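You operate a simulated robot arm through the tools that you are given. There is no shell and no other tool.

You are at the controls of a simulated two-armed robot. One attempt, no reset.

TASK
Steer to the right mark, then the left mark, then centre and lock.
Fine: the yellow end marks of the steering knob; the red lock pin is pushed in at the end.

It is judged by the outcome, as a careful person would: the job done as asked, and still so three seconds after it is handed in. It fails if anything else is knocked over, pushed out of place, dropped, spilled or broken.

THE ROBOT
Two 7-joint arms with two-finger parallel grippers on one trunk that stands fixed in place. Base frame: the origin is at the foot of the trunk, x ahead of it, y to its left, z up. Lengths are in m, angles in rad, forces in N, time in s.
The left shoulder is at [0.025, 0.101, 1.347], the right one opposite. With the tool pointing down near the work surface each hand reaches from about 0.1 to 0.44 m from the base axis, measured 20 degrees to its own side. Payload 2.4 kg a hand.
The tool frame of a hand sits at the grasp point between the pads (the TCP): z along the fingers, y along the line on which they close. The tips reach 0.024 m beyond it. Largest opening 0.068 m; finger width 0.017, thickness 0.01; the body of the gripper, 0.04 by 0.07 m, starts 0.041 m behind the TCP.
Orientation is that of the tool frame in the base frame, as a unit quaternion [w, x, y, z]. With the fingers straight down and closing along the base's y, the tool's x points along the base's -x, its y along +y and its z along -z.

THE INTERFACE
- The arms move only by the tool move_arm. It takes "left_increments", "right_increments" or both (then of equal length, played together; a hand with none holds still); each is a list of rows, each a list of 7 numbers: the finger opening in m, from 0 to 0.068, then the shift along the tool's x, y, z in units of 400 mm (1.0 is 400 mm), then the turn, a rotation vector about the tool's x, y, z in units of 90 degrees (1.0 is 90 degrees). In form: [[jaw, dx, dy, dz, rx, ry, rz], ...]. A call has 1 to 20 rows; each row is the pose to reach, as a shift and turn from the pose commanded when the call began, along the tool's axes at that moment. A call with a number of a shift or a turn outside -1 to 1 is refused whole. A row lasts 0.2 s, in which the tool goes at most 0.05 m and 0.15 rad; a call with a longer step from one row to the next is refused whole, and so is a gripper value outside its range. A pose out of reach is approached as far as the arm can. The call stops where the force on the tool passes 40 N (or 10 N more than at its start, if that is more) or the arm is blocked; 0.2 s more then pass. Each finger travels about 0.072 m/s and halts on what it meets, pressing with about 35 N; the grip force reading is that of the motor and also rises with nothing between the fingers. The clock runs only during rows and for 0.2 s after the last one: add rows that repeat a pose to give the fingers time. The reply holds the time, the measured pose of the TCP, the force on the tool along the base axes, the opening and the grip force, in the units named above and with some noise, with the torque about the TCP (base axes, N m) and any sound that the robot's microphone picked up, and new pictures: "show" is both (left out), scene, wrist or none (wrist: the cameras of the hands that moved).
- Cameras (640 x 400 px; columns grow to the right, rows downward): "scene" is now at [0.0891, -0.0426, 1.4975]; the picture's right is [-0.50, -0.87, 0.00], its down [-0.55, 0.32, -0.77] and it looks along [0.67, -0.39, -0.64] (base axes); focal length 315 px, centre (320, 200). "left" rides on the left gripper at [0.084, -0.011, -0.075] in its tool frame; the picture's right is [0.13, 0.99, 0.00], its down [-0.60, 0.08, -0.79] and it looks along [-0.79, 0.10, 0.61] (tool axes); focal length 251 px, centre (320, 200). "right" rides on the right gripper at [0.084, 0.011, -0.075] in its tool frame; the picture's right is [-0.13, 0.99, 0.00], its down [-0.60, -0.08, -0.79] and it looks along [-0.79, -0.10, 0.61] (tool axes); focal length 251 px, centre (320, 200).
- slide_trunk(by): slides the trunk up (or, below 0, down) by that many m; the arms and the scene camera ride with it, the base frame stays. It gives what a move gives, with no picture.
- head_to(pan, tilt): turns the head with the scene camera to pan (to the left, within 1.501 rad either way) and tilt (down, from -0.506 to 1.204), counted from straight ahead of the robot. It gives what a move gives, and a new picture of the scene camera.
- locate(camera, pixels): there is no depth. For up to 12 entries [column, row, z] of the newest picture of that camera ("zoom" is the newest enlarged one), the place [x, y] in the base frame at which the ray of that pixel passes the height z, good to about 0.002 m. No time passes.
- enlarge(camera, box): a new picture of the part [left, top, right, bottom] of that camera's present view, enlarged. No time passes.
- close_job(): hands the job in; it is judged then, once.

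Unless the task says otherwise, let go and move clear before handing in.

The tools are called after "Request:" as a command line: name --argument value ..., lists and objects as JSON in quotes. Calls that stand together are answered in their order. move_arm: Moves the arms, as the interface text tells. Its arguments: {"type":"object","properties":{"left_increments":{"type":"array"},"right_increments":{"type":"array"},"show":{"type":"string","enum":["both","scene","wrist","none"]}},"required":[]} The other tools are called the same way: slide_trunk (by) slides the trunk up or down; head_to (pan, tilt) turns the head that bears the scene camera; locate (camera, pixels) gives the place at which the rays of pixels pass given heights; enlarge (camera, box) takes an enlarged picture of a part of a camera's view; close_job () hands the job in.

At the start:

```text
clock: 0.0
left_eef_pos: [0.2748, -0.0392, 1.2411]
left_tcp_rot: [0.0, 0.001, 1.0, 0.0]
left_force: [0.6, 0.1, 0.3]
left_moment: [0.02, 0.01, 0.02]
left_width: 0.068
left_gripper_force: 0.1
right_eef_pos: [0.2008, -0.2847, 1.278]
right_tcp_rot: [0.0, 0.0, 1.0, 0.0]
right_force: [-0.2, 0.5, -0.4]
right_moment: [-0.03, 0.0, 0.02]
right_width: 0.068
right_gripper_force: 0.0
trunk travel left (down, up): [-0.56, 0.29]
head pan, tilt: [-0.524, 0.691]
```

scene: 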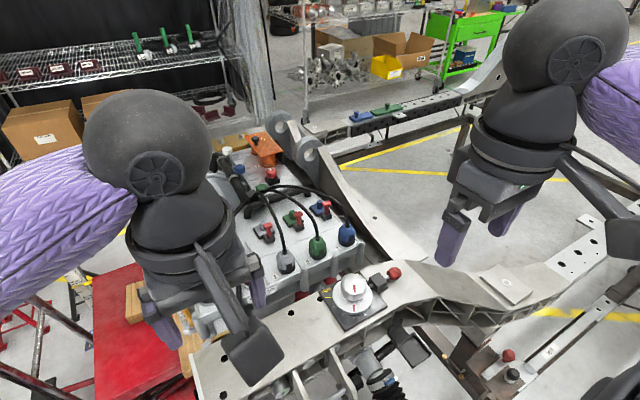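
right: 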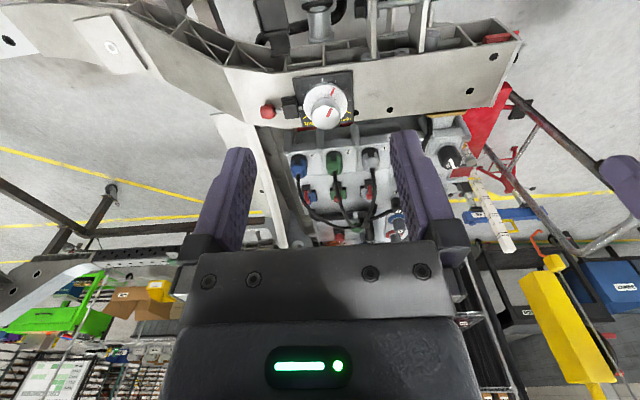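
left: 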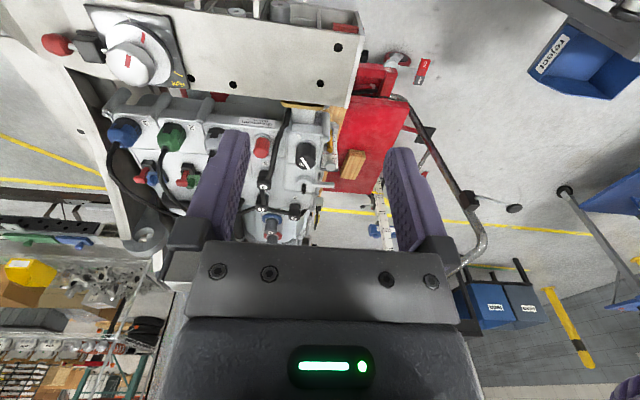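

The scene picture shows a white knob on a dark plate near (352,290), with a red pin at (393,273). I'll enlarge both views to see the marks.

Request:
enlarge --camera "scene" --box '[300, 250, 420, 340]'

Request:
enlarge --camera "right" --box '[250, 60, 390, 150]'

Request:
enlarge --camera "left" --box '[30, 0, 200, 110]'

```text
4.44 times, centred on (360, 295) of scene
```

zoom: 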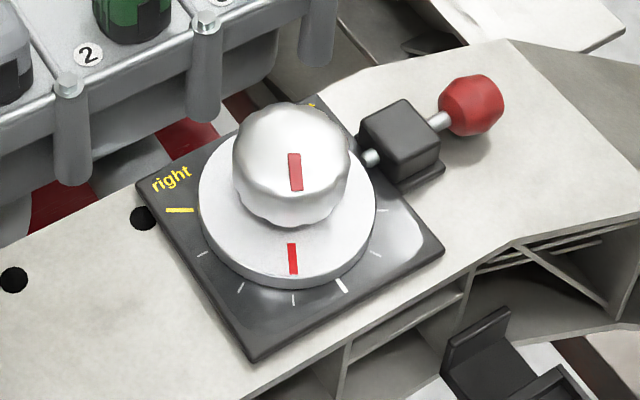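

```text
4.44 times, centred on (320, 105) of right
```

zoom: 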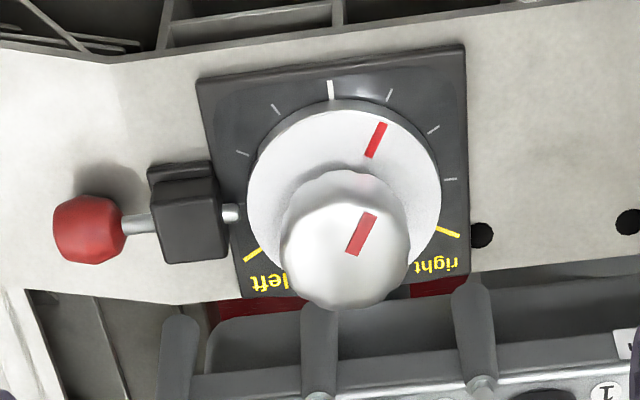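

```text
3.64 times, centred on (115, 55) of left
```

zoom: 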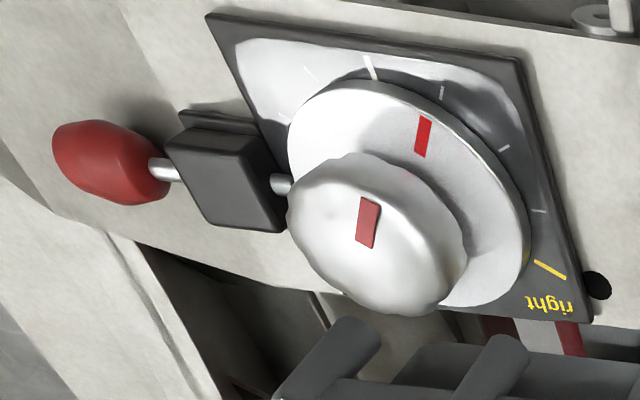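

The zooms show a silver knob over a white disc with a red pointer. "right" sits on the robot's left and far side, "left" on the opposite side, and the big white centre tick faces the robot. I'll triangulate heights by passing matching plate corners through both cameras.

Request:
locate --camera "scene" --pixels '[[387.7, 306.3, 1.0], [387.7, 306.3, 1.1], [344.7, 331.5, 1.0], [344.7, 331.5, 1.1], [318.8, 291.2, 1.0], [318.8, 291.2, 1.1], [392, 273.5, 1.0], [392, 273.5, 1.1]]'

Request:
locate --camera "right" --pixels '[[292.3, 78, 1.0], [292.3, 78, 1.1], [352.7, 70.1, 1.0], [352.7, 70.1, 1.1], [353.8, 121.2, 1.0], [353.8, 121.2, 1.1], [268, 111.5, 1.0], [268, 111.5, 1.1]]'

```text
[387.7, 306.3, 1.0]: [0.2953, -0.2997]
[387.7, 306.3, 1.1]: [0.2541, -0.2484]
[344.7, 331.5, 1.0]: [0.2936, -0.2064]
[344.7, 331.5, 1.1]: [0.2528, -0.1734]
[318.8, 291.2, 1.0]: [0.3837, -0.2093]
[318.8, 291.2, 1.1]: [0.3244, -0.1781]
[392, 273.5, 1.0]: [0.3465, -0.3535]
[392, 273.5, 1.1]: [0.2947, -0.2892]
```

```text
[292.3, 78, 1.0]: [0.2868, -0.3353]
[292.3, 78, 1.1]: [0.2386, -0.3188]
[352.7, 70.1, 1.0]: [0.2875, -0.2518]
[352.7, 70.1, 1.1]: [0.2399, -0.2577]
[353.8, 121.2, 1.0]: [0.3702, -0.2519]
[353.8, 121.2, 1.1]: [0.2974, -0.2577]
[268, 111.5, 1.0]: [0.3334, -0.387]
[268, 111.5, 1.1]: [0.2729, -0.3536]
```

Triangulating gives a flat plate at about z≈0.888 and centre ≈(0.397,-0.298), with the red pin ball near (0.40,-0.423,0.90). I'll bring the right hand closer and higher over the knob for a better look.

Request:
move_arm --right_increments '[[0.068, -0.06, -0.002, 0.066, 0, 0, 0], [0.068, -0.12, -0.004, 0.132, 0, 0, 0], [0.068, -0.18, -0.006, 0.198, 0, 0, 0], [0.068, -0.24, -0.008, 0.264, 0, 0, 0], [0.068, -0.3, -0.01, 0.33, 0, 0, 0], [0.068, -0.36, -0.0125, 0.39, 0, 0, 0], [0.068, -0.36, -0.0125, 0.39, 0, 0, 0]]' --show "both"

```text
clock: 1.6
left_eef_pos: [0.2736, -0.0386, 1.2411]
left_tcp_rot: [-0.001, 0.0, 1.0, 0.0]
left_force: [-0.4, 1.1, 0.0]
left_moment: [-0.01, -0.01, -0.01]
left_width: 0.0679
left_gripper_force: 0.1
right_eef_pos: [0.3467, -0.2912, 1.1216]
right_tcp_rot: [0.0, 0.0, 1.0, 0.0]
right_force: [0.0, 0.1, 0.1]
right_moment: [0.01, 0.01, 0.02]
right_width: 0.0679
right_gripper_force: 0.1
trunk travel left (down, up): [-0.56, 0.29]
head pan, tilt: [-0.524, 0.691]
```

scene: 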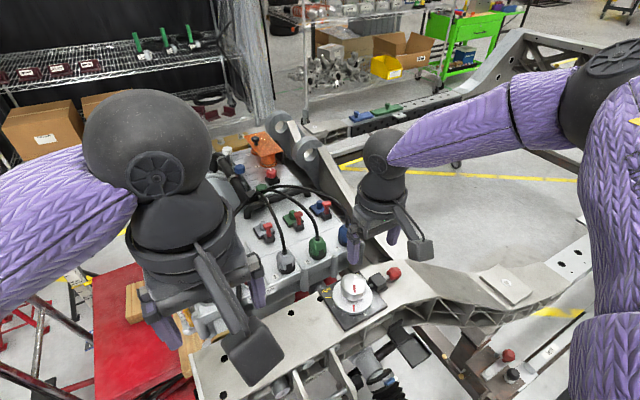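
right: 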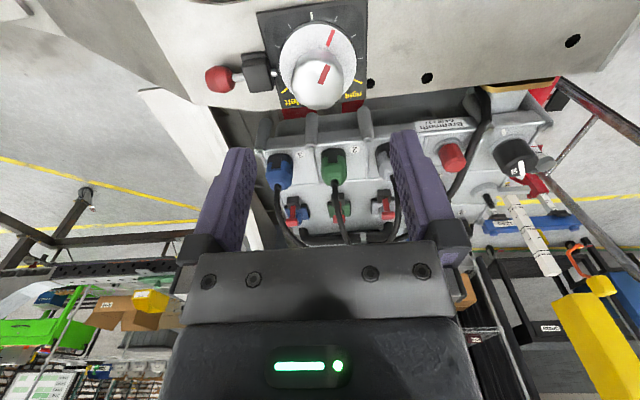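

The right hand is at (0.347,-0.291,1.122) and its camera sees the knob at about (318,80). I'll enlarge for precise coordinates.

Request:
enlarge --camera "right" --box '[200, 0, 390, 119]'

Request:
enlarge --camera "scene" --box '[300, 250, 420, 340]'

```text
3.36 times, centred on (295, 60) of right
```

zoom: 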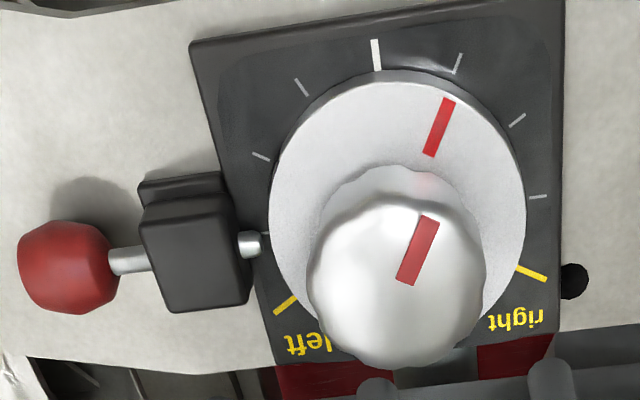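

```text
4.44 times, centred on (360, 295) of scene
```

zoom: 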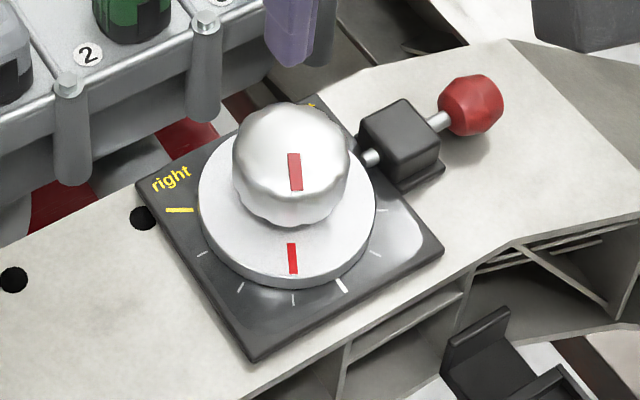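

Now I'll triangulate the knob-top mark, disc pointer, ball, and dial ticks from both cameras.

Request:
locate --camera "scene" --pixels '[[354.4, 288.7, 0.9], [354.4, 288.7, 0.95], [353.9, 308.1, 0.9], [353.9, 308.1, 0.95], [394, 273.6, 0.9], [394, 273.6, 0.95], [365, 314.4, 0.9], [365, 314.4, 0.95], [328.5, 297.3, 0.9], [328.5, 297.3, 0.95]]'

Request:
locate --camera "right" --pixels '[[324.2, 74.9, 0.9], [324.2, 74.9, 0.95], [330.7, 38.3, 0.9], [330.7, 38.3, 0.95], [219.7, 79.9, 0.9], [219.7, 79.9, 0.95], [311.7, 16.8, 0.9], [311.7, 16.8, 0.95], [357.5, 81.7, 0.9], [357.5, 81.7, 0.95]]'

```text
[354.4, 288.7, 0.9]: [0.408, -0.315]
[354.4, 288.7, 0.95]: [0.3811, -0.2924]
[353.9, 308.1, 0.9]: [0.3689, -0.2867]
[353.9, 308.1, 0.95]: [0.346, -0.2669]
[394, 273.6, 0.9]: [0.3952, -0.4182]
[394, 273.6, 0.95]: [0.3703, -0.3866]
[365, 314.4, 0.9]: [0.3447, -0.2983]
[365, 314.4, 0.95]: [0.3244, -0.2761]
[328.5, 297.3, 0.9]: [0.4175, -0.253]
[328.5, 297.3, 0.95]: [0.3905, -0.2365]
```

```text
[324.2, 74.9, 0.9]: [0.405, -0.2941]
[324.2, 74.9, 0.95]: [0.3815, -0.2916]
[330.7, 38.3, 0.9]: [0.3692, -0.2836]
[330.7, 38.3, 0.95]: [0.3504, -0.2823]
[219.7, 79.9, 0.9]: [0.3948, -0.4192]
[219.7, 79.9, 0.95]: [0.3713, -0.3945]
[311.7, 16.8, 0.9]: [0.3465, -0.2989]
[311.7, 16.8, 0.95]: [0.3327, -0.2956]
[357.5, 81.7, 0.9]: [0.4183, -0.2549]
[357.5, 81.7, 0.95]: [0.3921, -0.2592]
```

The numbers put the dial centre at about (0.396,-0.298), plate top z≈0.897, disc top ≈0.908, knob top ≈0.952. The pointer is about 26° clockwise of centre and the end marks are at about ±120°. I'll go to a hover above the knob to test reach.

Request:
move_arm --right_increments '[[0.068, -0.042, -0.005, 0.077, 0, 0, 0], [0.068, -0.084, -0.011, 0.15, 0, 0, 0], [0.068, -0.125, -0.0175, 0.21, 0, 0, 0], [0.068, -0.125, -0.0175, 0.21, 0, 0, 0]]' --show "both"

```text
clock: 2.6
left_eef_pos: [0.2743, -0.0386, 1.24]
left_tcp_rot: [0.0, 0.0, 1.0, 0.0]
left_force: [0.7, -0.3, 0.1]
left_moment: [0.0, 0.0, 0.0]
left_width: 0.0679
left_gripper_force: 0.0
right_eef_pos: [0.3702, -0.2974, 1.0695]
right_tcp_rot: [0.0, 0.0, 1.0, -0.001]
right_force: [-0.1, 0.5, 0.2]
right_moment: [-0.01, 0.02, 0.04]
right_width: 0.0679
right_gripper_force: 0.0
right hand out of reach, approached as far as the arm can: row 2, 3, 4
trunk travel left (down, up): [-0.56, 0.29]
head pan, tilt: [-0.524, 0.691]
```

scene: 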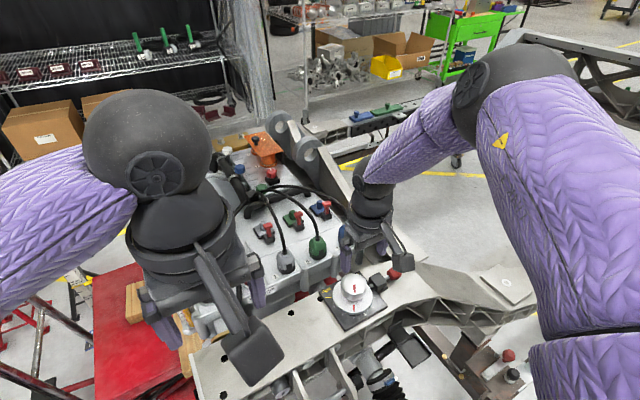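
right: 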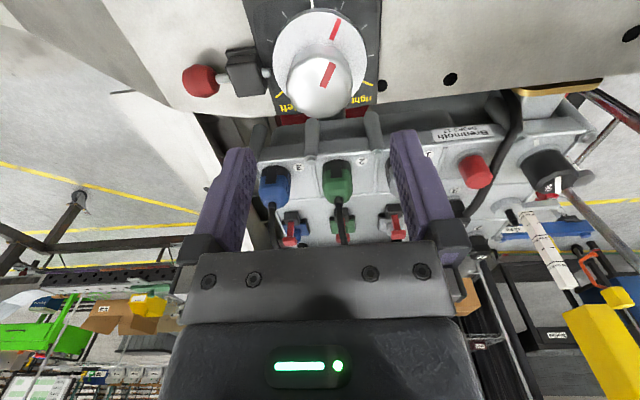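

The hand stopped at (0.370,-0.297,1.070), out of reach at this trunk height, so the trunk must come down. I'll lift both hands first so nothing gets hit when it slides.

Request:
move_arm --right_increments '[[0.068, 0.04, 0, -0.08, 0, 0, 0], [0.068, 0.08, 0, -0.16, 0, 0, 0], [0.068, 0.12, 0, -0.24, 0, 0, 0], [0.068, 0.16, 0, -0.33, 0, 0, 0], [0.068, 0.16, 0, -0.33, 0, 0, 0]]' --left_increments '[[0.068, 0, 0, -0.07, 0, 0, 0], [0.068, 0, 0, -0.14, 0, 0, 0], [0.068, 0, 0, -0.21, 0, 0, 0], [0.068, 0, 0, -0.28, 0, 0, 0], [0.068, 0, 0, -0.28, 0, 0, 0]]' --show "both"

```text
clock: 3.8
left_eef_pos: [0.2725, -0.0389, 1.3534]
left_tcp_rot: [-0.001, 0.0, 1.0, 0.0]
left_force: [0.2, 0.2, -1.0]
left_moment: [0.04, 0.01, -0.08]
left_width: 0.0681
left_gripper_force: 0.0
right_eef_pos: [0.3066, -0.2964, 1.2033]
right_tcp_rot: [0.001, 0.0, 1.0, 0.0]
right_force: [-0.4, -0.1, -0.2]
right_moment: [0.0, -0.01, -0.01]
right_width: 0.0679
right_gripper_force: 0.0
trunk travel left (down, up): [-0.56, 0.29]
head pan, tilt: [-0.524, 0.691]
```

scene: 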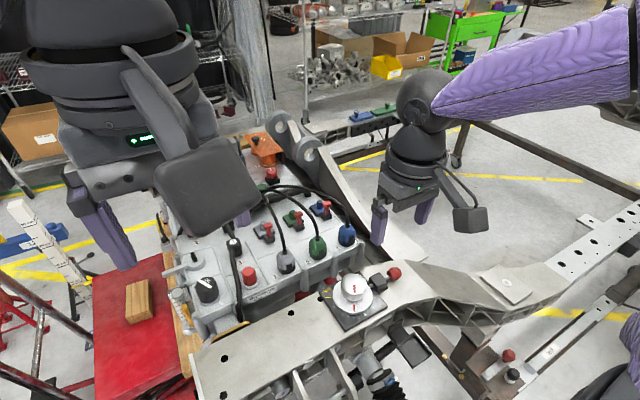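
right: 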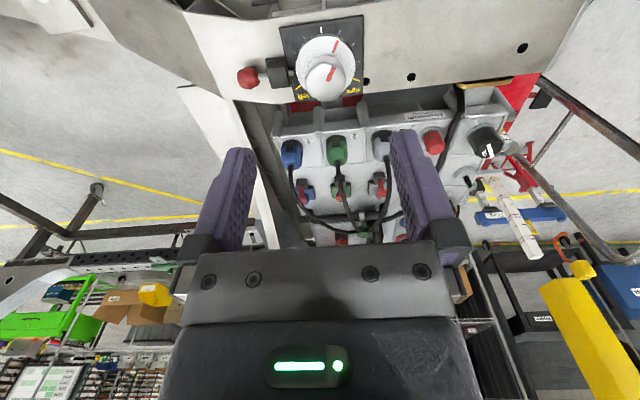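
left: 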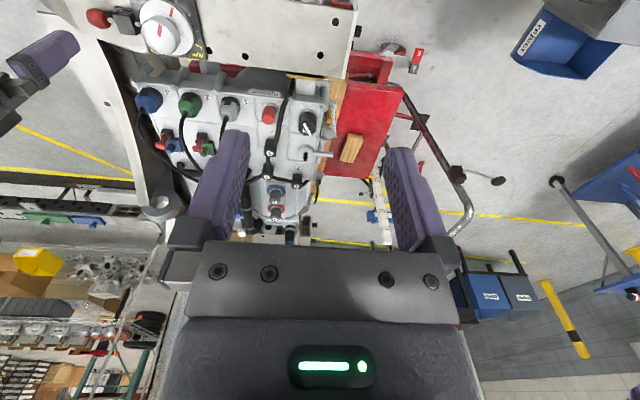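

Both hands are clear: left at z 1.353, right at (0.307,-0.296,1.203). I'll slide the trunk down 0.15 m.

Request:
slide_trunk --by -0.15

```text
clock: 5.5
left_eef_pos: [0.2732, -0.0387, 1.2036]
left_tcp_rot: [0.0, 0.001, 1.0, 0.0]
left_force: [-0.2, -0.1, 0.4]
left_moment: [0.0, 0.01, 0.0]
left_width: 0.0679
left_gripper_force: 0.0
right_eef_pos: [0.3068, -0.2955, 1.0528]
right_tcp_rot: [0.0, 0.0, 1.0, 0.001]
right_force: [-0.4, 0.0, 0.1]
right_moment: [-0.03, 0.02, 0.0]
right_width: 0.0682
right_gripper_force: 0.2
trunk travel left (down, up): [-0.41, 0.44]
head pan, tilt: [-0.524, 0.691]
```

The trunk moved down cleanly. Next I'll try the hover above the knob, at z≈1.03.

Request:
move_arm --right_increments '[[0.068, -0.08, -0.002, 0.02, 0, 0, 0], [0.068, -0.16, -0.004, 0.04, 0, 0, 0], [0.068, -0.223, -0.006, 0.055, 0, 0, 0], [0.068, -0.223, -0.006, 0.055, 0, 0, 0]]' --show "both"

```text
clock: 6.5
left_eef_pos: [0.2738, -0.0392, 1.2025]
left_tcp_rot: [-0.001, 0.0, 1.0, 0.0]
left_force: [-0.7, -0.3, -0.7]
left_moment: [-0.01, -0.01, -0.03]
left_width: 0.0678
left_gripper_force: 0.0
right_eef_pos: [0.3952, -0.2962, 1.0302]
right_tcp_rot: [0.0, 0.0, 1.0, 0.0]
right_force: [-0.6, 0.4, -0.3]
right_moment: [-0.01, 0.03, 0.0]
right_width: 0.0677
right_gripper_force: 0.0
trunk travel left (down, up): [-0.41, 0.44]
head pan, tilt: [-0.524, 0.691]
```

scene: 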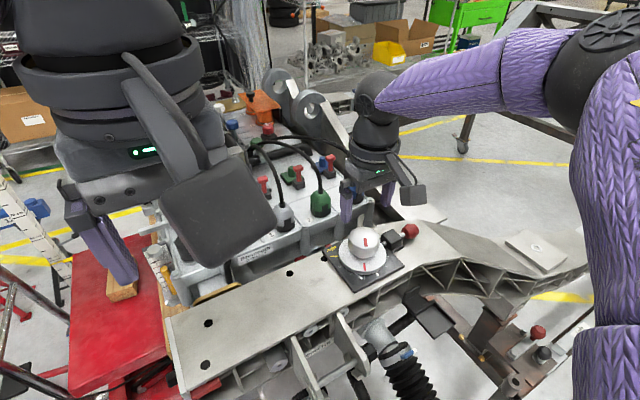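
right: 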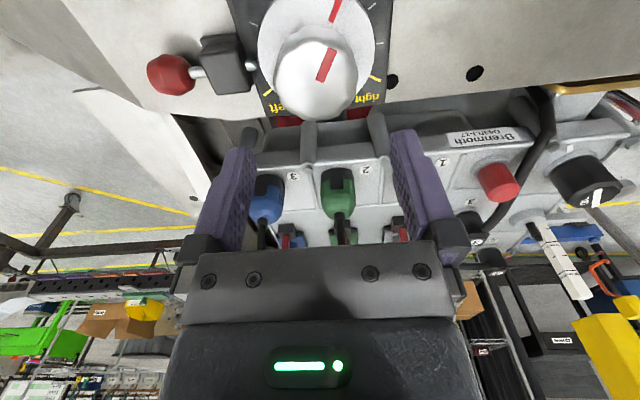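

It reaches (0.395,-0.296,1.030). I'll zoom in on the knob from both cameras to refine its centre.

Request:
enlarge --camera "right" --box '[220, 0, 412, 120]'

Request:
enlarge --camera "scene" --box '[312, 215, 424, 285]'

```text
3.33 times, centred on (316, 60) of right
```

zoom: 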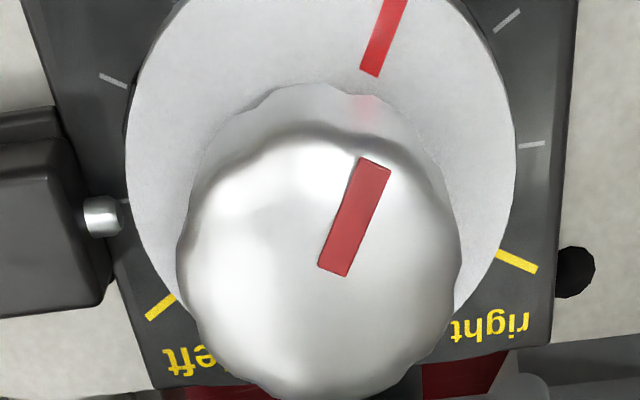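

```text
5.71 times, centred on (368, 250) of scene
```

zoom: 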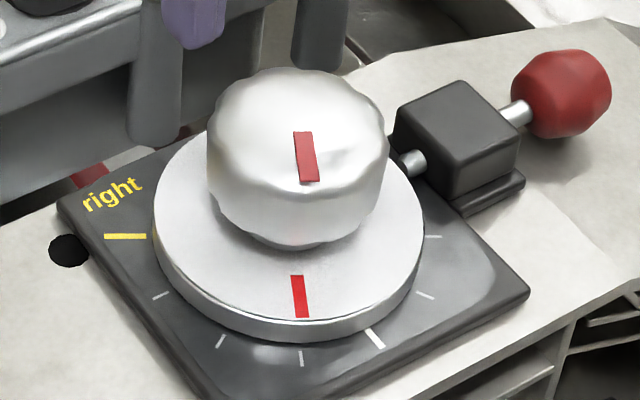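

I'll compute the knob's silhouette and dial mark positions in the base frame.

Request:
locate --camera "right" --pixels '[[273.1, 75, 0.935], [358.6, 75, 0.935], [268.4, 60, 0.906], [374.7, 50, 0.906], [370.8, 78.5, 0.897], [264.1, 92.2, 0.897], [379.6, 43.5, 0.897], [330.1, 65.0, 0.952], [326.6, 58.5, 0.952]]'

Request:
locate --camera "scene" --pixels '[[348.4, 242.1, 0.935], [379.9, 242.1, 0.935], [333.9, 256.4, 0.897], [377.8, 273.7, 0.897], [364.7, 266.9, 0.907], [365.6, 242.4, 0.952], [338.8, 252.5, 0.907], [386.2, 252.5, 0.907], [411, 230.5, 0.905], [411, 230.5, 0.915]]'

```text
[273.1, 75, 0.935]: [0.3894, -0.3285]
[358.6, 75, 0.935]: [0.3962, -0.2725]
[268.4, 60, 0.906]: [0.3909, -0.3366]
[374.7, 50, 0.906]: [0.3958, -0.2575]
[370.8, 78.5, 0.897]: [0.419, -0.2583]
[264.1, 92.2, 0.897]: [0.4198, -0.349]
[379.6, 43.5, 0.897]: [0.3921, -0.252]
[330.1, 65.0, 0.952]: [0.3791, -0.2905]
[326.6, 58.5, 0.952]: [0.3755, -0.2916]
```

```text
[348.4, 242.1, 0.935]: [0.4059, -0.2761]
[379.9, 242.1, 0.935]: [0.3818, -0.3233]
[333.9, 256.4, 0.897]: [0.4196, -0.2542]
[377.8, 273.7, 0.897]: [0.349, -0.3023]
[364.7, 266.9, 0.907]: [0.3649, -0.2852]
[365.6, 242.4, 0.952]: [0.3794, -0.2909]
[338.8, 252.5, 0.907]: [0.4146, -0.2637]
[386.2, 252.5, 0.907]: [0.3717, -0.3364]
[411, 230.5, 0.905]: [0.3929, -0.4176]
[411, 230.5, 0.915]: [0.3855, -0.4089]
```

The estimates agree on a centre near (0.396–0.40, -0.3015) and a knob diameter of about 56 mm against the 68 mm opening. I'll test the yaw range at hover, turning −60° first, which also gives another viewpoint.

Request:
move_arm --right_increments '[[0.068, 0, -0.004, 0, 0, 0, -0.095], [0.068, 0, -0.008, 0, 0, 0, -0.19], [0.068, 0, -0.012, 0, 0, 0, -0.285], [0.068, 0, -0.012, 0, 0, 0, -0.38], [0.068, 0, -0.012, 0, 0, 0, -0.475], [0.068, 0, -0.012, 0, 0, 0, -0.57], [0.068, 0, -0.012, 0, 0, 0, -0.667], [0.068, 0, -0.012, 0, 0, 0, -0.667]]' --show "both"

```text
refused: row 7 steps farther than a row can; nothing moved
```

The refusal was only for the last step being slightly too big, so I'll use even 0.095 steps.

Request:
move_arm --right_increments '[[0.068, 0, -0.004, 0, 0, 0, -0.095], [0.068, 0, -0.008, 0, 0, 0, -0.19], [0.068, 0, -0.012, 0, 0, 0, -0.285], [0.068, 0, -0.012, 0, 0, 0, -0.38], [0.068, 0, -0.012, 0, 0, 0, -0.475], [0.068, 0, -0.012, 0, 0, 0, -0.57], [0.068, 0, -0.012, 0, 0, 0, -0.665], [0.068, 0, -0.012, 0, 0, 0, -0.665]]' --show "both"

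```text
clock: 8.3
left_eef_pos: [0.2742, -0.0384, 1.2039]
left_tcp_rot: [0.0, 0.0, 1.0, 0.0]
left_force: [0.1, -0.7, -0.3]
left_moment: [-0.02, -0.02, 0.01]
left_width: 0.0677
left_gripper_force: 0.0
right_eef_pos: [0.395, -0.303, 1.0299]
right_tcp_rot: [0.0, -0.499, 0.866, -0.001]
right_force: [0.4, -0.1, 0.0]
right_moment: [0.01, -0.01, 0.0]
right_width: 0.0679
right_gripper_force: 0.0
trunk travel left (down, up): [-0.41, 0.44]
head pan, tilt: [-0.524, 0.691]
```

scene: 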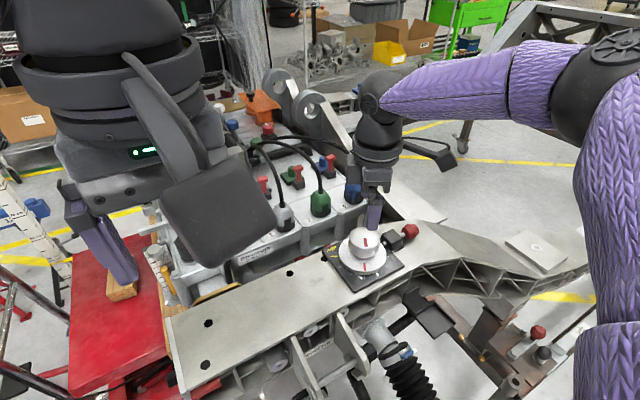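
right: 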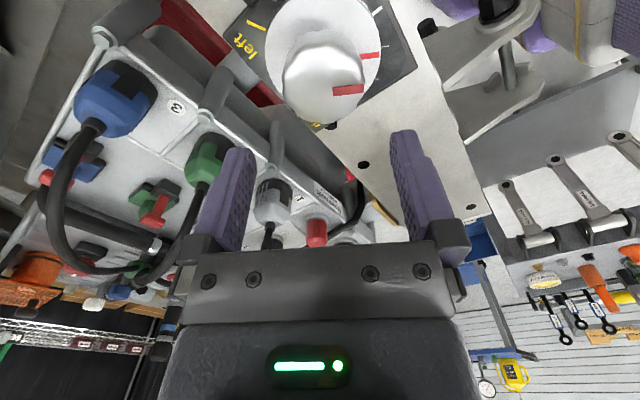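

The −60° yaw is reachable and the scene camera still sees the dial. I'll zoom in from this new side to refine the centre.

Request:
enlarge --camera "right" --box '[220, 0, 428, 130]'

```text
3.08 times, centred on (324, 65) of right
```

zoom: 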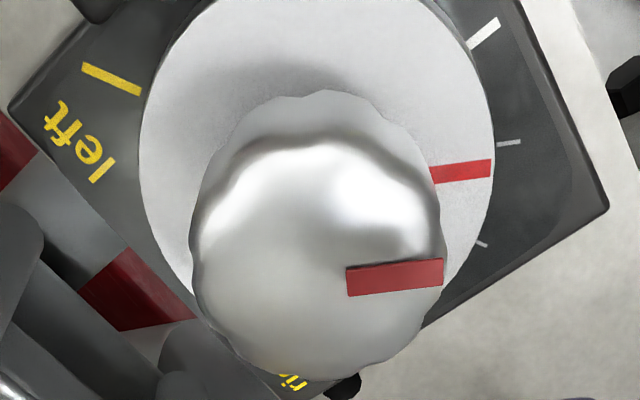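

Request:
locate --camera "right" --pixels '[[282.1, 81.2, 0.935], [363.9, 81.2, 0.935], [377.6, 11.1, 0.895], [256.5, 25.7, 0.895], [385.4, 46.5, 0.895], [369.5, 55.6, 0.907], [348.4, 89.7, 0.952], [332.8, 91.3, 0.952], [364, 88.1, 0.952], [265.7, 50, 0.907], [383.8, 50, 0.907]]'

Request:
enlarge --camera "scene" --box '[312, 215, 424, 285]'

```text
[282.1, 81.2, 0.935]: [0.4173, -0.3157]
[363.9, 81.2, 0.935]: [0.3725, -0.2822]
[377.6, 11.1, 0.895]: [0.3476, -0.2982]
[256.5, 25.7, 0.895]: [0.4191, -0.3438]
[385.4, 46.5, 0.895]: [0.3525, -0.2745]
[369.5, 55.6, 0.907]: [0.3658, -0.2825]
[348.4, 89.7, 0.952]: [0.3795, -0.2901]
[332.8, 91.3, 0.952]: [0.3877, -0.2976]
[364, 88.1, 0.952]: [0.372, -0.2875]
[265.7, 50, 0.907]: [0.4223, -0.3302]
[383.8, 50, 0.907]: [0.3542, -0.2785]
```

```text
5.71 times, centred on (368, 250) of scene
```

zoom: 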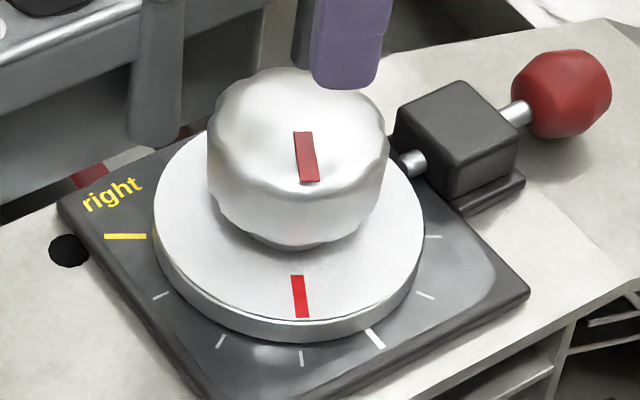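

The combined views put the knob axis at about (0.396,-0.3005). At positive yaw the hand camera would block my scene view of the "right" mark, so I'll check how far negative yaw goes by turning toward −120°.

Request:
move_arm --right_increments '[[0.068, 0, 0, 0, 0, 0, -0.095], [0.068, 0, 0, 0, 0, 0, -0.19], [0.068, 0, 0, 0, 0, 0, -0.285], [0.068, 0, 0, 0, 0, 0, -0.38], [0.068, 0, 0, 0, 0, 0, -0.475], [0.068, 0, 0, 0, 0, 0, -0.57], [0.068, 0, 0, 0, 0, 0, -0.665], [0.068, 0, 0, 0, 0, 0, -0.665]]' --show "scene"

```text
clock: 10.2
left_eef_pos: [0.2744, -0.0393, 1.2031]
left_tcp_rot: [0.001, 0.0, 1.0, 0.0]
left_force: [0.3, 0.1, -0.8]
left_moment: [0.0, 0.01, 0.01]
left_width: 0.0677
left_gripper_force: 0.0
right_eef_pos: [0.3961, -0.3023, 1.0306]
right_tcp_rot: [0.0, 0.865, -0.501, 0.0]
right_force: [0.5, -0.3, 0.7]
right_moment: [0.01, -0.01, 0.02]
right_width: 0.0682
right_gripper_force: 0.1
trunk travel left (down, up): [-0.41, 0.44]
head pan, tilt: [-0.524, 0.691]
```

scene: 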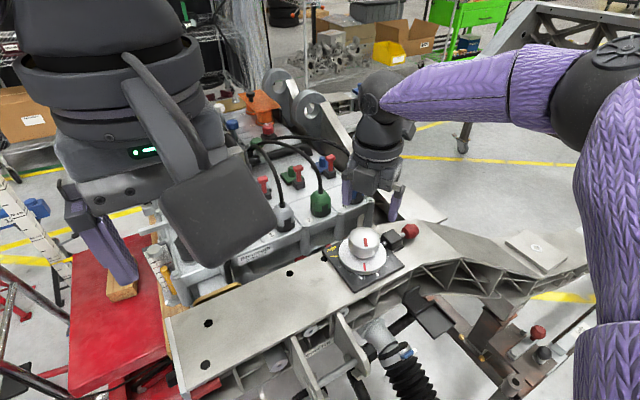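

−120° is fine too, and the hand camera now sits behind the hand, out of the scene view. I'll probe further ccw to find the limit.

Request:
move_arm --right_increments '[[0.068, 0, 0, 0, 0, 0, -0.095], [0.068, 0, 0, 0, 0, 0, -0.19], [0.068, 0, 0, 0, 0, 0, -0.285], [0.068, 0, 0, 0, 0, 0, -0.38], [0.068, 0, 0, 0, 0, 0, -0.475], [0.068, 0, 0, 0, 0, 0, -0.57], [0.068, 0, 0, 0, 0, 0, -0.665], [0.068, 0, 0, 0, 0, 0, -0.665]]' --show "scene"

```text
clock: 11.9
left_eef_pos: [0.2738, -0.0386, 1.2038]
left_tcp_rot: [0.0, 0.0, 1.0, 0.0]
left_force: [-1.1, -0.2, 0.0]
left_moment: [-0.01, -0.02, -0.01]
left_width: 0.0681
left_gripper_force: 0.1
right_eef_pos: [0.3959, -0.3025, 1.0303]
right_tcp_rot: [0.0, 1.0, -0.003, 0.0]
right_force: [-0.1, 0.9, 0.3]
right_moment: [0.0, -0.02, 0.03]
right_width: 0.0684
right_gripper_force: 0.0
trunk travel left (down, up): [-0.41, 0.44]
head pan, tilt: [-0.524, 0.691]
```

scene: 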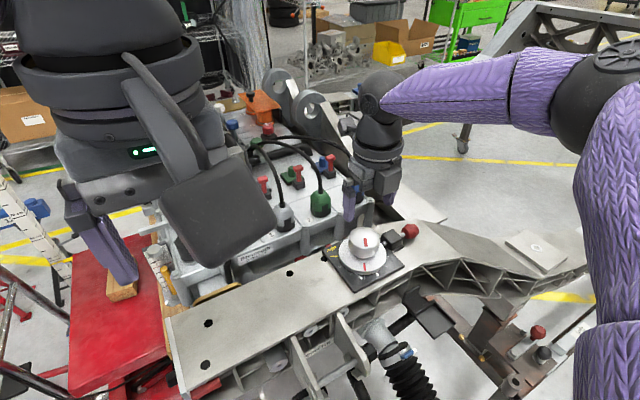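

−180° is still reachable. I'll try −240°, since a single grip covering the full 240° would be simplest.

Request:
move_arm --right_increments '[[0.068, 0, 0, 0, 0, 0, -0.095], [0.068, 0, 0, 0, 0, 0, -0.19], [0.068, 0, 0, 0, 0, 0, -0.285], [0.068, 0, 0, 0, 0, 0, -0.38], [0.068, 0, 0, 0, 0, 0, -0.475], [0.068, 0, 0, 0, 0, 0, -0.57], [0.068, 0, 0, 0, 0, 0, -0.665], [0.068, 0, 0, 0, 0, 0, -0.665]]' --show "scene"

```text
clock: 13.8
left_eef_pos: [0.2735, -0.0391, 1.2029]
left_tcp_rot: [-0.001, -0.001, 1.0, 0.0]
left_force: [0.1, -1.0, -0.6]
left_moment: [0.01, 0.01, 0.02]
left_width: 0.0679
left_gripper_force: 0.0
right_eef_pos: [0.2656, -0.185, 1.0002]
right_tcp_rot: [0.003, 0.871, 0.492, 0.001]
right_force: [-0.2, -0.2, 0.0]
right_moment: [0.01, 0.0, 0.01]
right_width: 0.068
right_gripper_force: 0.1
right hand out of reach, approached as far as the arm can: row 2, 3, 4, 5, 6, 7, 8
trunk travel left (down, up): [-0.41, 0.44]
head pan, tilt: [-0.524, 0.691]
```

scene: 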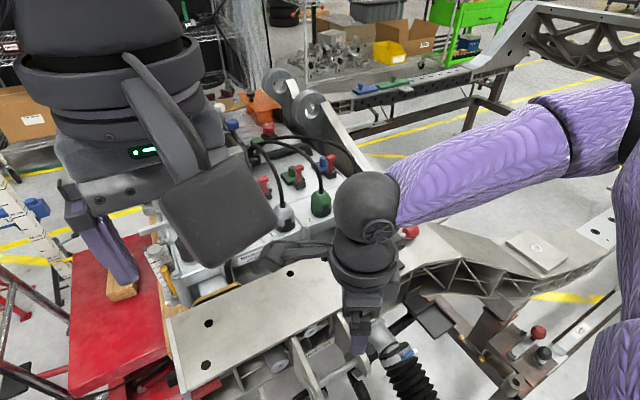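

The limit is just past −180°, and the arm pulled back to (0.266,-0.185,1.000) without contact. I'll keep yaw between −180° and about −26° with one regrip. First I'll back away, lift slightly and unwind.

Request:
move_arm --right_increments '[[0.068, -0.068, 0.04, -0.035, 0, 0, 0], [0.068, -0.136, 0.08, -0.07, 0, 0, 0], [0.068, -0.2035, 0.122, -0.1, 0, 0, 0], [0.068, -0.2035, 0.122, -0.1, 0, 0, 0.095], [0.068, -0.2035, 0.122, -0.1, 0, 0, 0.19], [0.068, -0.2035, 0.122, -0.1, 0, 0, 0.285], [0.068, -0.2035, 0.122, -0.1, 0, 0, 0.38], [0.068, -0.2035, 0.122, -0.1, 0, 0, 0.475], [0.068, -0.2035, 0.122, -0.1, 0, 0, 0.57], [0.068, -0.2035, 0.122, -0.1, 0, 0, 0.665], [0.068, -0.2035, 0.122, -0.1, 0, 0, 0.76], [0.068, -0.2035, 0.122, -0.1, 0, 0, 0.855], [0.068, -0.2035, 0.122, -0.1, 0, 0, 0.95], [0.068, -0.2035, 0.122, -0.1, 0, 0, 0.95]]' --show "both"

```text
clock: 16.8
left_eef_pos: [0.2749, -0.0393, 1.2017]
left_tcp_rot: [0.0, 0.0, 1.0, 0.0]
left_force: [0.6, 1.3, 1.0]
left_moment: [0.02, 0.0, 0.02]
left_width: 0.0678
left_gripper_force: 0.1
right_eef_pos: [0.2659, -0.2797, 1.0407]
right_tcp_rot: [0.0, 0.974, -0.226, 0.0]
right_force: [0.3, -0.1, -0.3]
right_moment: [0.01, 0.0, 0.0]
right_width: 0.0681
right_gripper_force: 0.0
right hand out of reach, approached as far as the arm can: row 1, 2, 3, 4, 5, 6
trunk travel left (down, up): [-0.41, 0.44]
head pan, tilt: [-0.524, 0.691]
```

scene: 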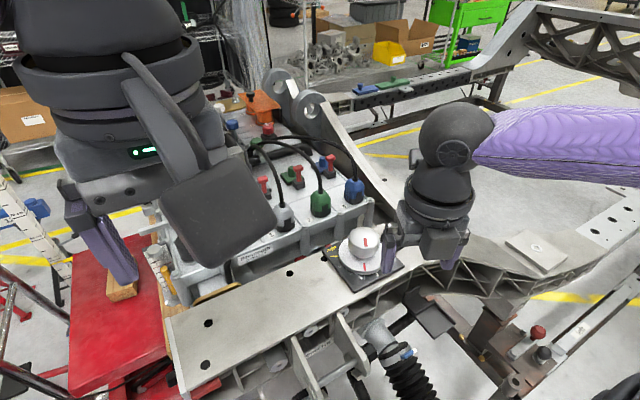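
right: 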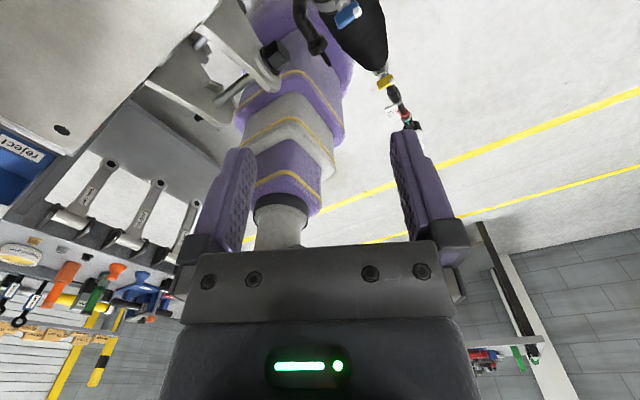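

Yaw is now −154° at (0.266,-0.280,1.041), clear of everything. I'll move to the hover above the knob axis at yaw −124°.

Request:
move_arm --right_increments '[[0.068, 0.08, -0.024, 0.0, 0, 0, 0.083], [0.068, 0.16, -0.048, 0.0, 0, 0, 0.166], [0.068, 0.24, -0.072, 0.025, 0, 0, 0.25], [0.068, 0.315, -0.095, 0.05, 0, 0, 0.333], [0.068, 0.315, -0.095, 0.05, 0, 0, 0.333]]' --show "both"

```text
clock: 17.9
left_eef_pos: [0.2742, -0.0389, 1.2027]
left_tcp_rot: [0.0, -0.001, 1.0, 0.0]
left_force: [-0.9, 0.5, -0.4]
left_moment: [0.03, -0.01, -0.01]
left_width: 0.068
left_gripper_force: 0.1
right_eef_pos: [0.3971, -0.3018, 1.0207]
right_tcp_rot: [0.001, 0.882, -0.471, -0.001]
right_force: [0.6, 0.5, -0.4]
right_moment: [0.01, -0.02, -0.02]
right_width: 0.0681
right_gripper_force: 0.1
trunk travel left (down, up): [-0.41, 0.44]
head pan, tilt: [-0.524, 0.691]
```

scene: 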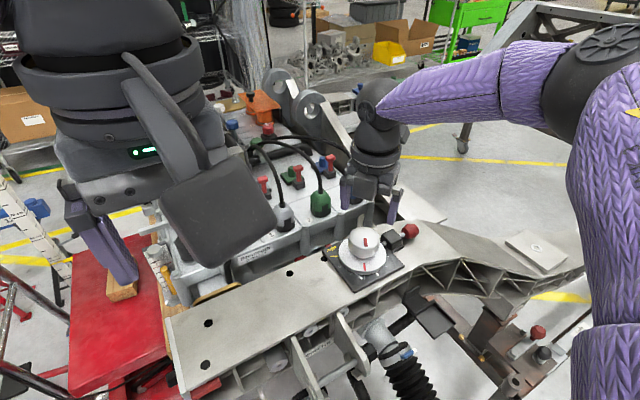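
right: 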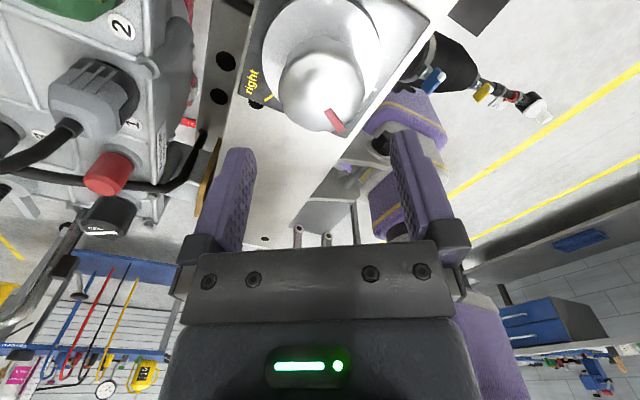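

I'm hovering at yaw −124°. I'll zoom from this side to check centring before going down.

Request:
enlarge --camera "right" --box '[230, 0, 430, 140]'

Request:
enlarge --camera "scene" --box '[312, 190, 440, 285]'

```text
2.86 times, centred on (330, 70) of right
```

zoom: 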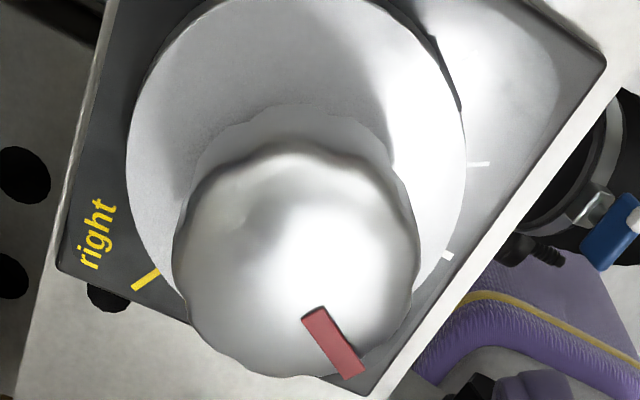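

```text
4.21 times, centred on (376, 238) of scene
```

zoom: 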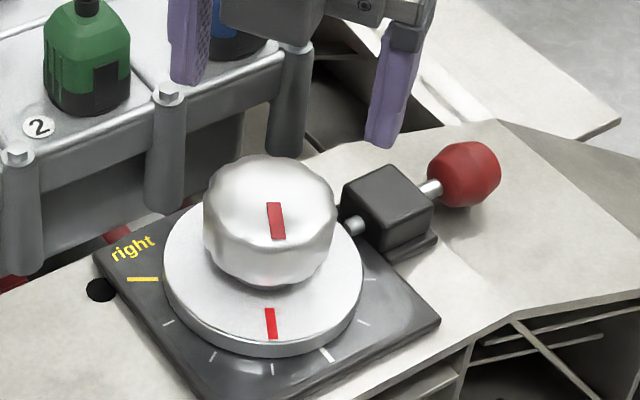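

Request:
locate --camera "right" --pixels '[[278.3, 91, 0.935], [365, 91, 0.935], [262.5, 45.5, 0.905], [381, 52.5, 0.905], [269.2, 97.3, 0.893], [374, 89.6, 0.893]]'

```text
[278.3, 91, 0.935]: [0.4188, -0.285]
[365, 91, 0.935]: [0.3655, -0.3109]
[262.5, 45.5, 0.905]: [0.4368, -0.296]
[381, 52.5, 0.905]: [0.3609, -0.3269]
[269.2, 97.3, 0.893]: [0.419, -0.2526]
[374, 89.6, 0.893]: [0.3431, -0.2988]
```

The three-view fit gives a knob axis of (0.395,-0.300), so the hand needs only about a 2 mm correction. I'll descend with open fingers to TCP z≈0.942, which keeps the tips about 1 cm above the disc.

Request:
move_arm --right_increments '[[0.068, -0.005, 0.001, 0.04, 0, 0, 0], [0.068, -0.005, 0.001, 0.08, 0, 0, 0], [0.068, -0.005, 0.001, 0.12, 0, 0, 0], [0.068, -0.005, 0.001, 0.16, 0, 0, 0], [0.068, -0.005, 0.001, 0.196, 0, 0, 0], [0.068, -0.005, 0.001, 0.196, 0, 0, 0]]' --show "both"

```text
clock: 19.4
left_eef_pos: [0.2741, -0.038, 1.2028]
left_tcp_rot: [0.0, 0.0, 1.0, 0.0]
left_force: [0.3, 0.4, 0.2]
left_moment: [0.02, 0.04, 0.03]
left_width: 0.068
left_gripper_force: 0.1
right_eef_pos: [0.3948, -0.2994, 0.9427]
right_tcp_rot: [0.0, 0.882, -0.47, 0.0]
right_force: [0.2, -0.4, 0.3]
right_moment: [-0.02, -0.02, -0.01]
right_width: 0.0679
right_gripper_force: 0.0
trunk travel left (down, up): [-0.41, 0.44]
head pan, tilt: [-0.524, 0.691]
```

scene: 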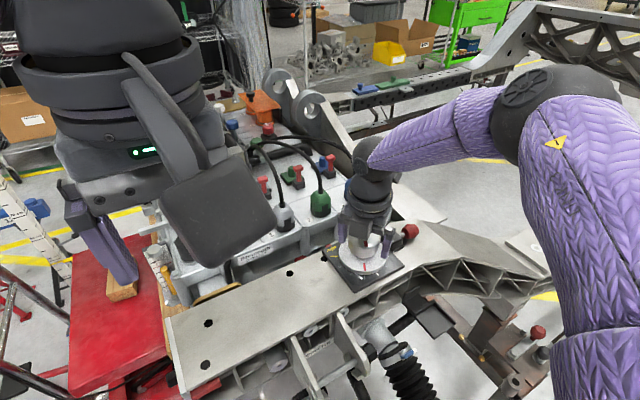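
right: 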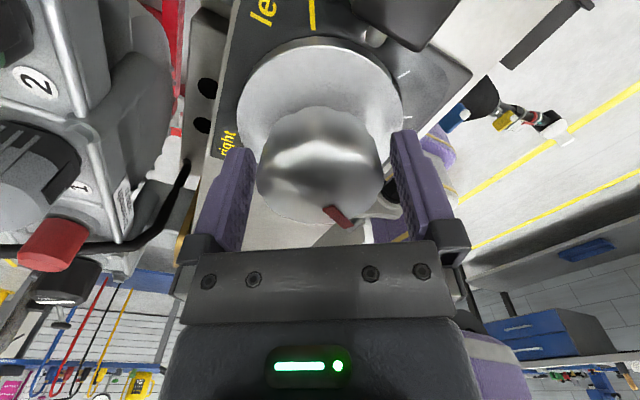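

The open fingers straddle the knob evenly (knob edges at 257 and 380 in the wrist view, pads at about 250 and 397) with no force. I'll close the grip.

Request:
move_arm --right_increments '[[0.05, 0, 0, 0, 0, 0, 0], [0.04, 0, 0, 0, 0, 0, 0], [0.04, 0, 0, 0, 0, 0, 0]]' --show "both"

Request:
enlarge --camera "scene" --box '[312, 200, 424, 290]'

```text
clock: 20.1
left_eef_pos: [0.2736, -0.0381, 1.2019]
left_tcp_rot: [0.0, 0.0, 1.0, -0.001]
left_force: [0.8, 0.2, -0.7]
left_moment: [0.0, -0.01, 0.0]
left_width: 0.0679
left_gripper_force: 0.0
right_eef_pos: [0.3946, -0.3005, 0.9415]
right_tcp_rot: [0.001, 0.882, -0.471, 0.001]
right_force: [0.1, 1.7, -1.5]
right_moment: [-0.33, -0.29, 0.0]
right_width: 0.0554
right_gripper_force: 45.3
trunk travel left (down, up): [-0.41, 0.44]
head pan, tilt: [-0.524, 0.691]
```

scene: 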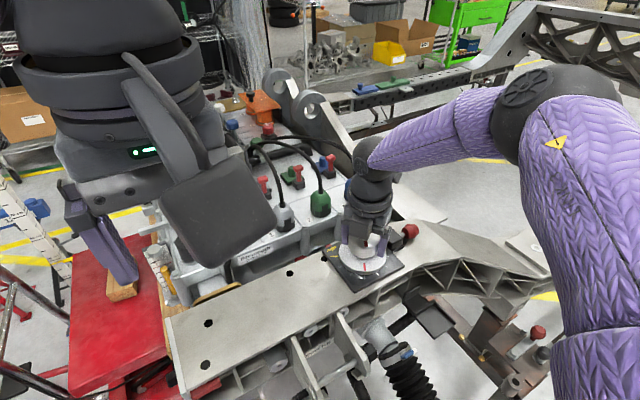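
right: 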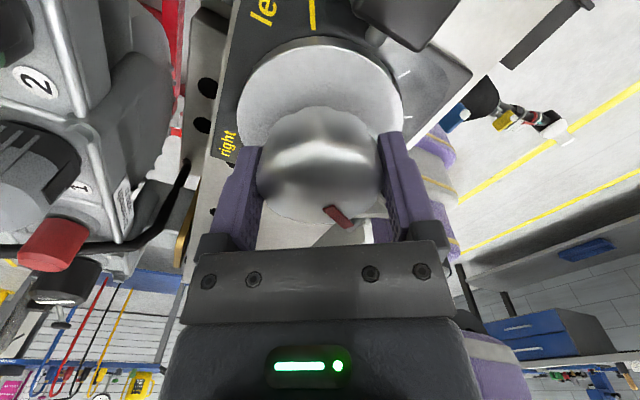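

```text
4.44 times, centred on (368, 245) of scene
```

zoom: 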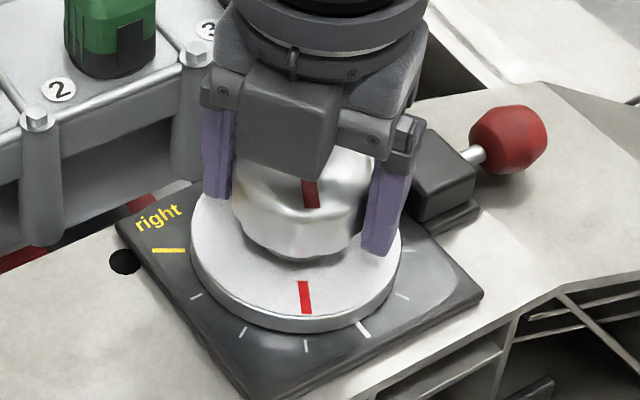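

The grip is solid: width 55.4 mm, side force under 2 N. I'll turn clockwise about 22° and check that the pointer follows.

Request:
move_arm --right_increments '[[0.04, 0, 0, 0, 0, 0, 0.05], [0.04, 0, 0, 0, 0, 0, 0.1], [0.04, 0, 0, 0, 0, 0, 0.15], [0.04, 0, 0, 0, 0, 0, 0.2], [0.04, 0, 0, 0, 0, 0, 0.25], [0.04, 0, 0, 0, 0, 0, 0.25]]' --show "scene"

Request:
enlarge --camera "scene" --box '[312, 200, 424, 290]'

```text
clock: 21.6
left_eef_pos: [0.2732, -0.0381, 1.2027]
left_tcp_rot: [-0.001, 0.0, 1.0, 0.0]
left_force: [0.0, 0.0, -0.2]
left_moment: [-0.01, 0.01, 0.04]
left_width: 0.068
left_gripper_force: 0.1
right_eef_pos: [0.3944, -0.2997, 0.9419]
right_tcp_rot: [0.0, 0.773, -0.634, 0.0]
right_force: [4.0, -0.7, 5.2]
right_moment: [0.04, 0.41, -0.01]
right_width: 0.0558
right_gripper_force: 44.8
trunk travel left (down, up): [-0.41, 0.44]
head pan, tilt: [-0.524, 0.691]
```

scene: 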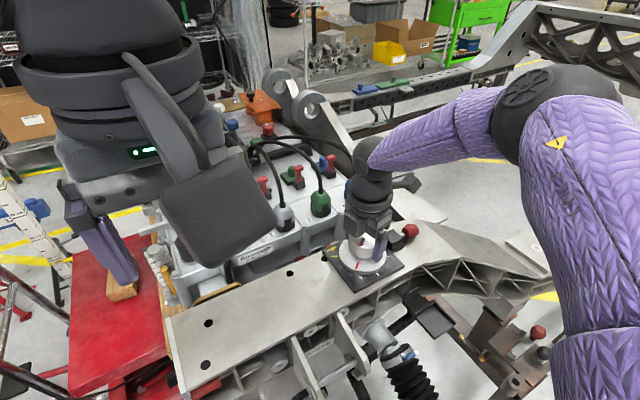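

```text
4.44 times, centred on (368, 245) of scene
```

zoom: 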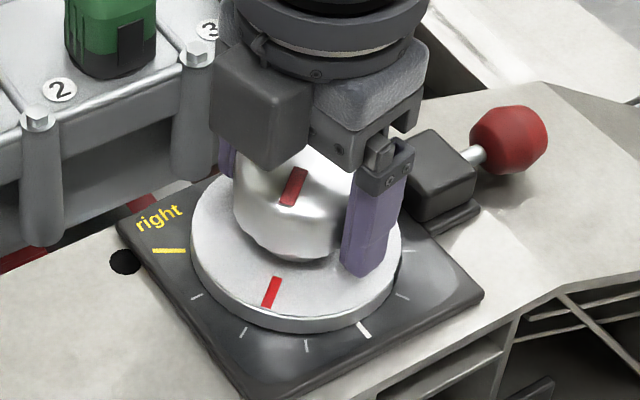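

The pointer moved to (271,292) in the zoom and tracks the hand. I'll measure the pointer and tick angles precisely.

Request:
locate --camera "zoom" --pixels '[[266, 307, 0.907], [277, 277, 0.907], [185, 250, 0.893], [153, 250, 0.893], [196, 297, 0.893], [242, 332, 0.893], [306, 346, 0.893], [363, 329, 0.893], [403, 295, 0.893], [407, 252, 0.893]]'

```text
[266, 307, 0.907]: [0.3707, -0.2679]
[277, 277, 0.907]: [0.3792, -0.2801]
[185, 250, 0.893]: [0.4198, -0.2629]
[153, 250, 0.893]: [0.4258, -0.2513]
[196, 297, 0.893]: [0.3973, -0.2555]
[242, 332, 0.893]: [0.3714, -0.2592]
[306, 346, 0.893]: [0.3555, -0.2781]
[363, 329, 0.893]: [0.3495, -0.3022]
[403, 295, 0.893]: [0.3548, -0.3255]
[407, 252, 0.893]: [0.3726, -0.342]
```

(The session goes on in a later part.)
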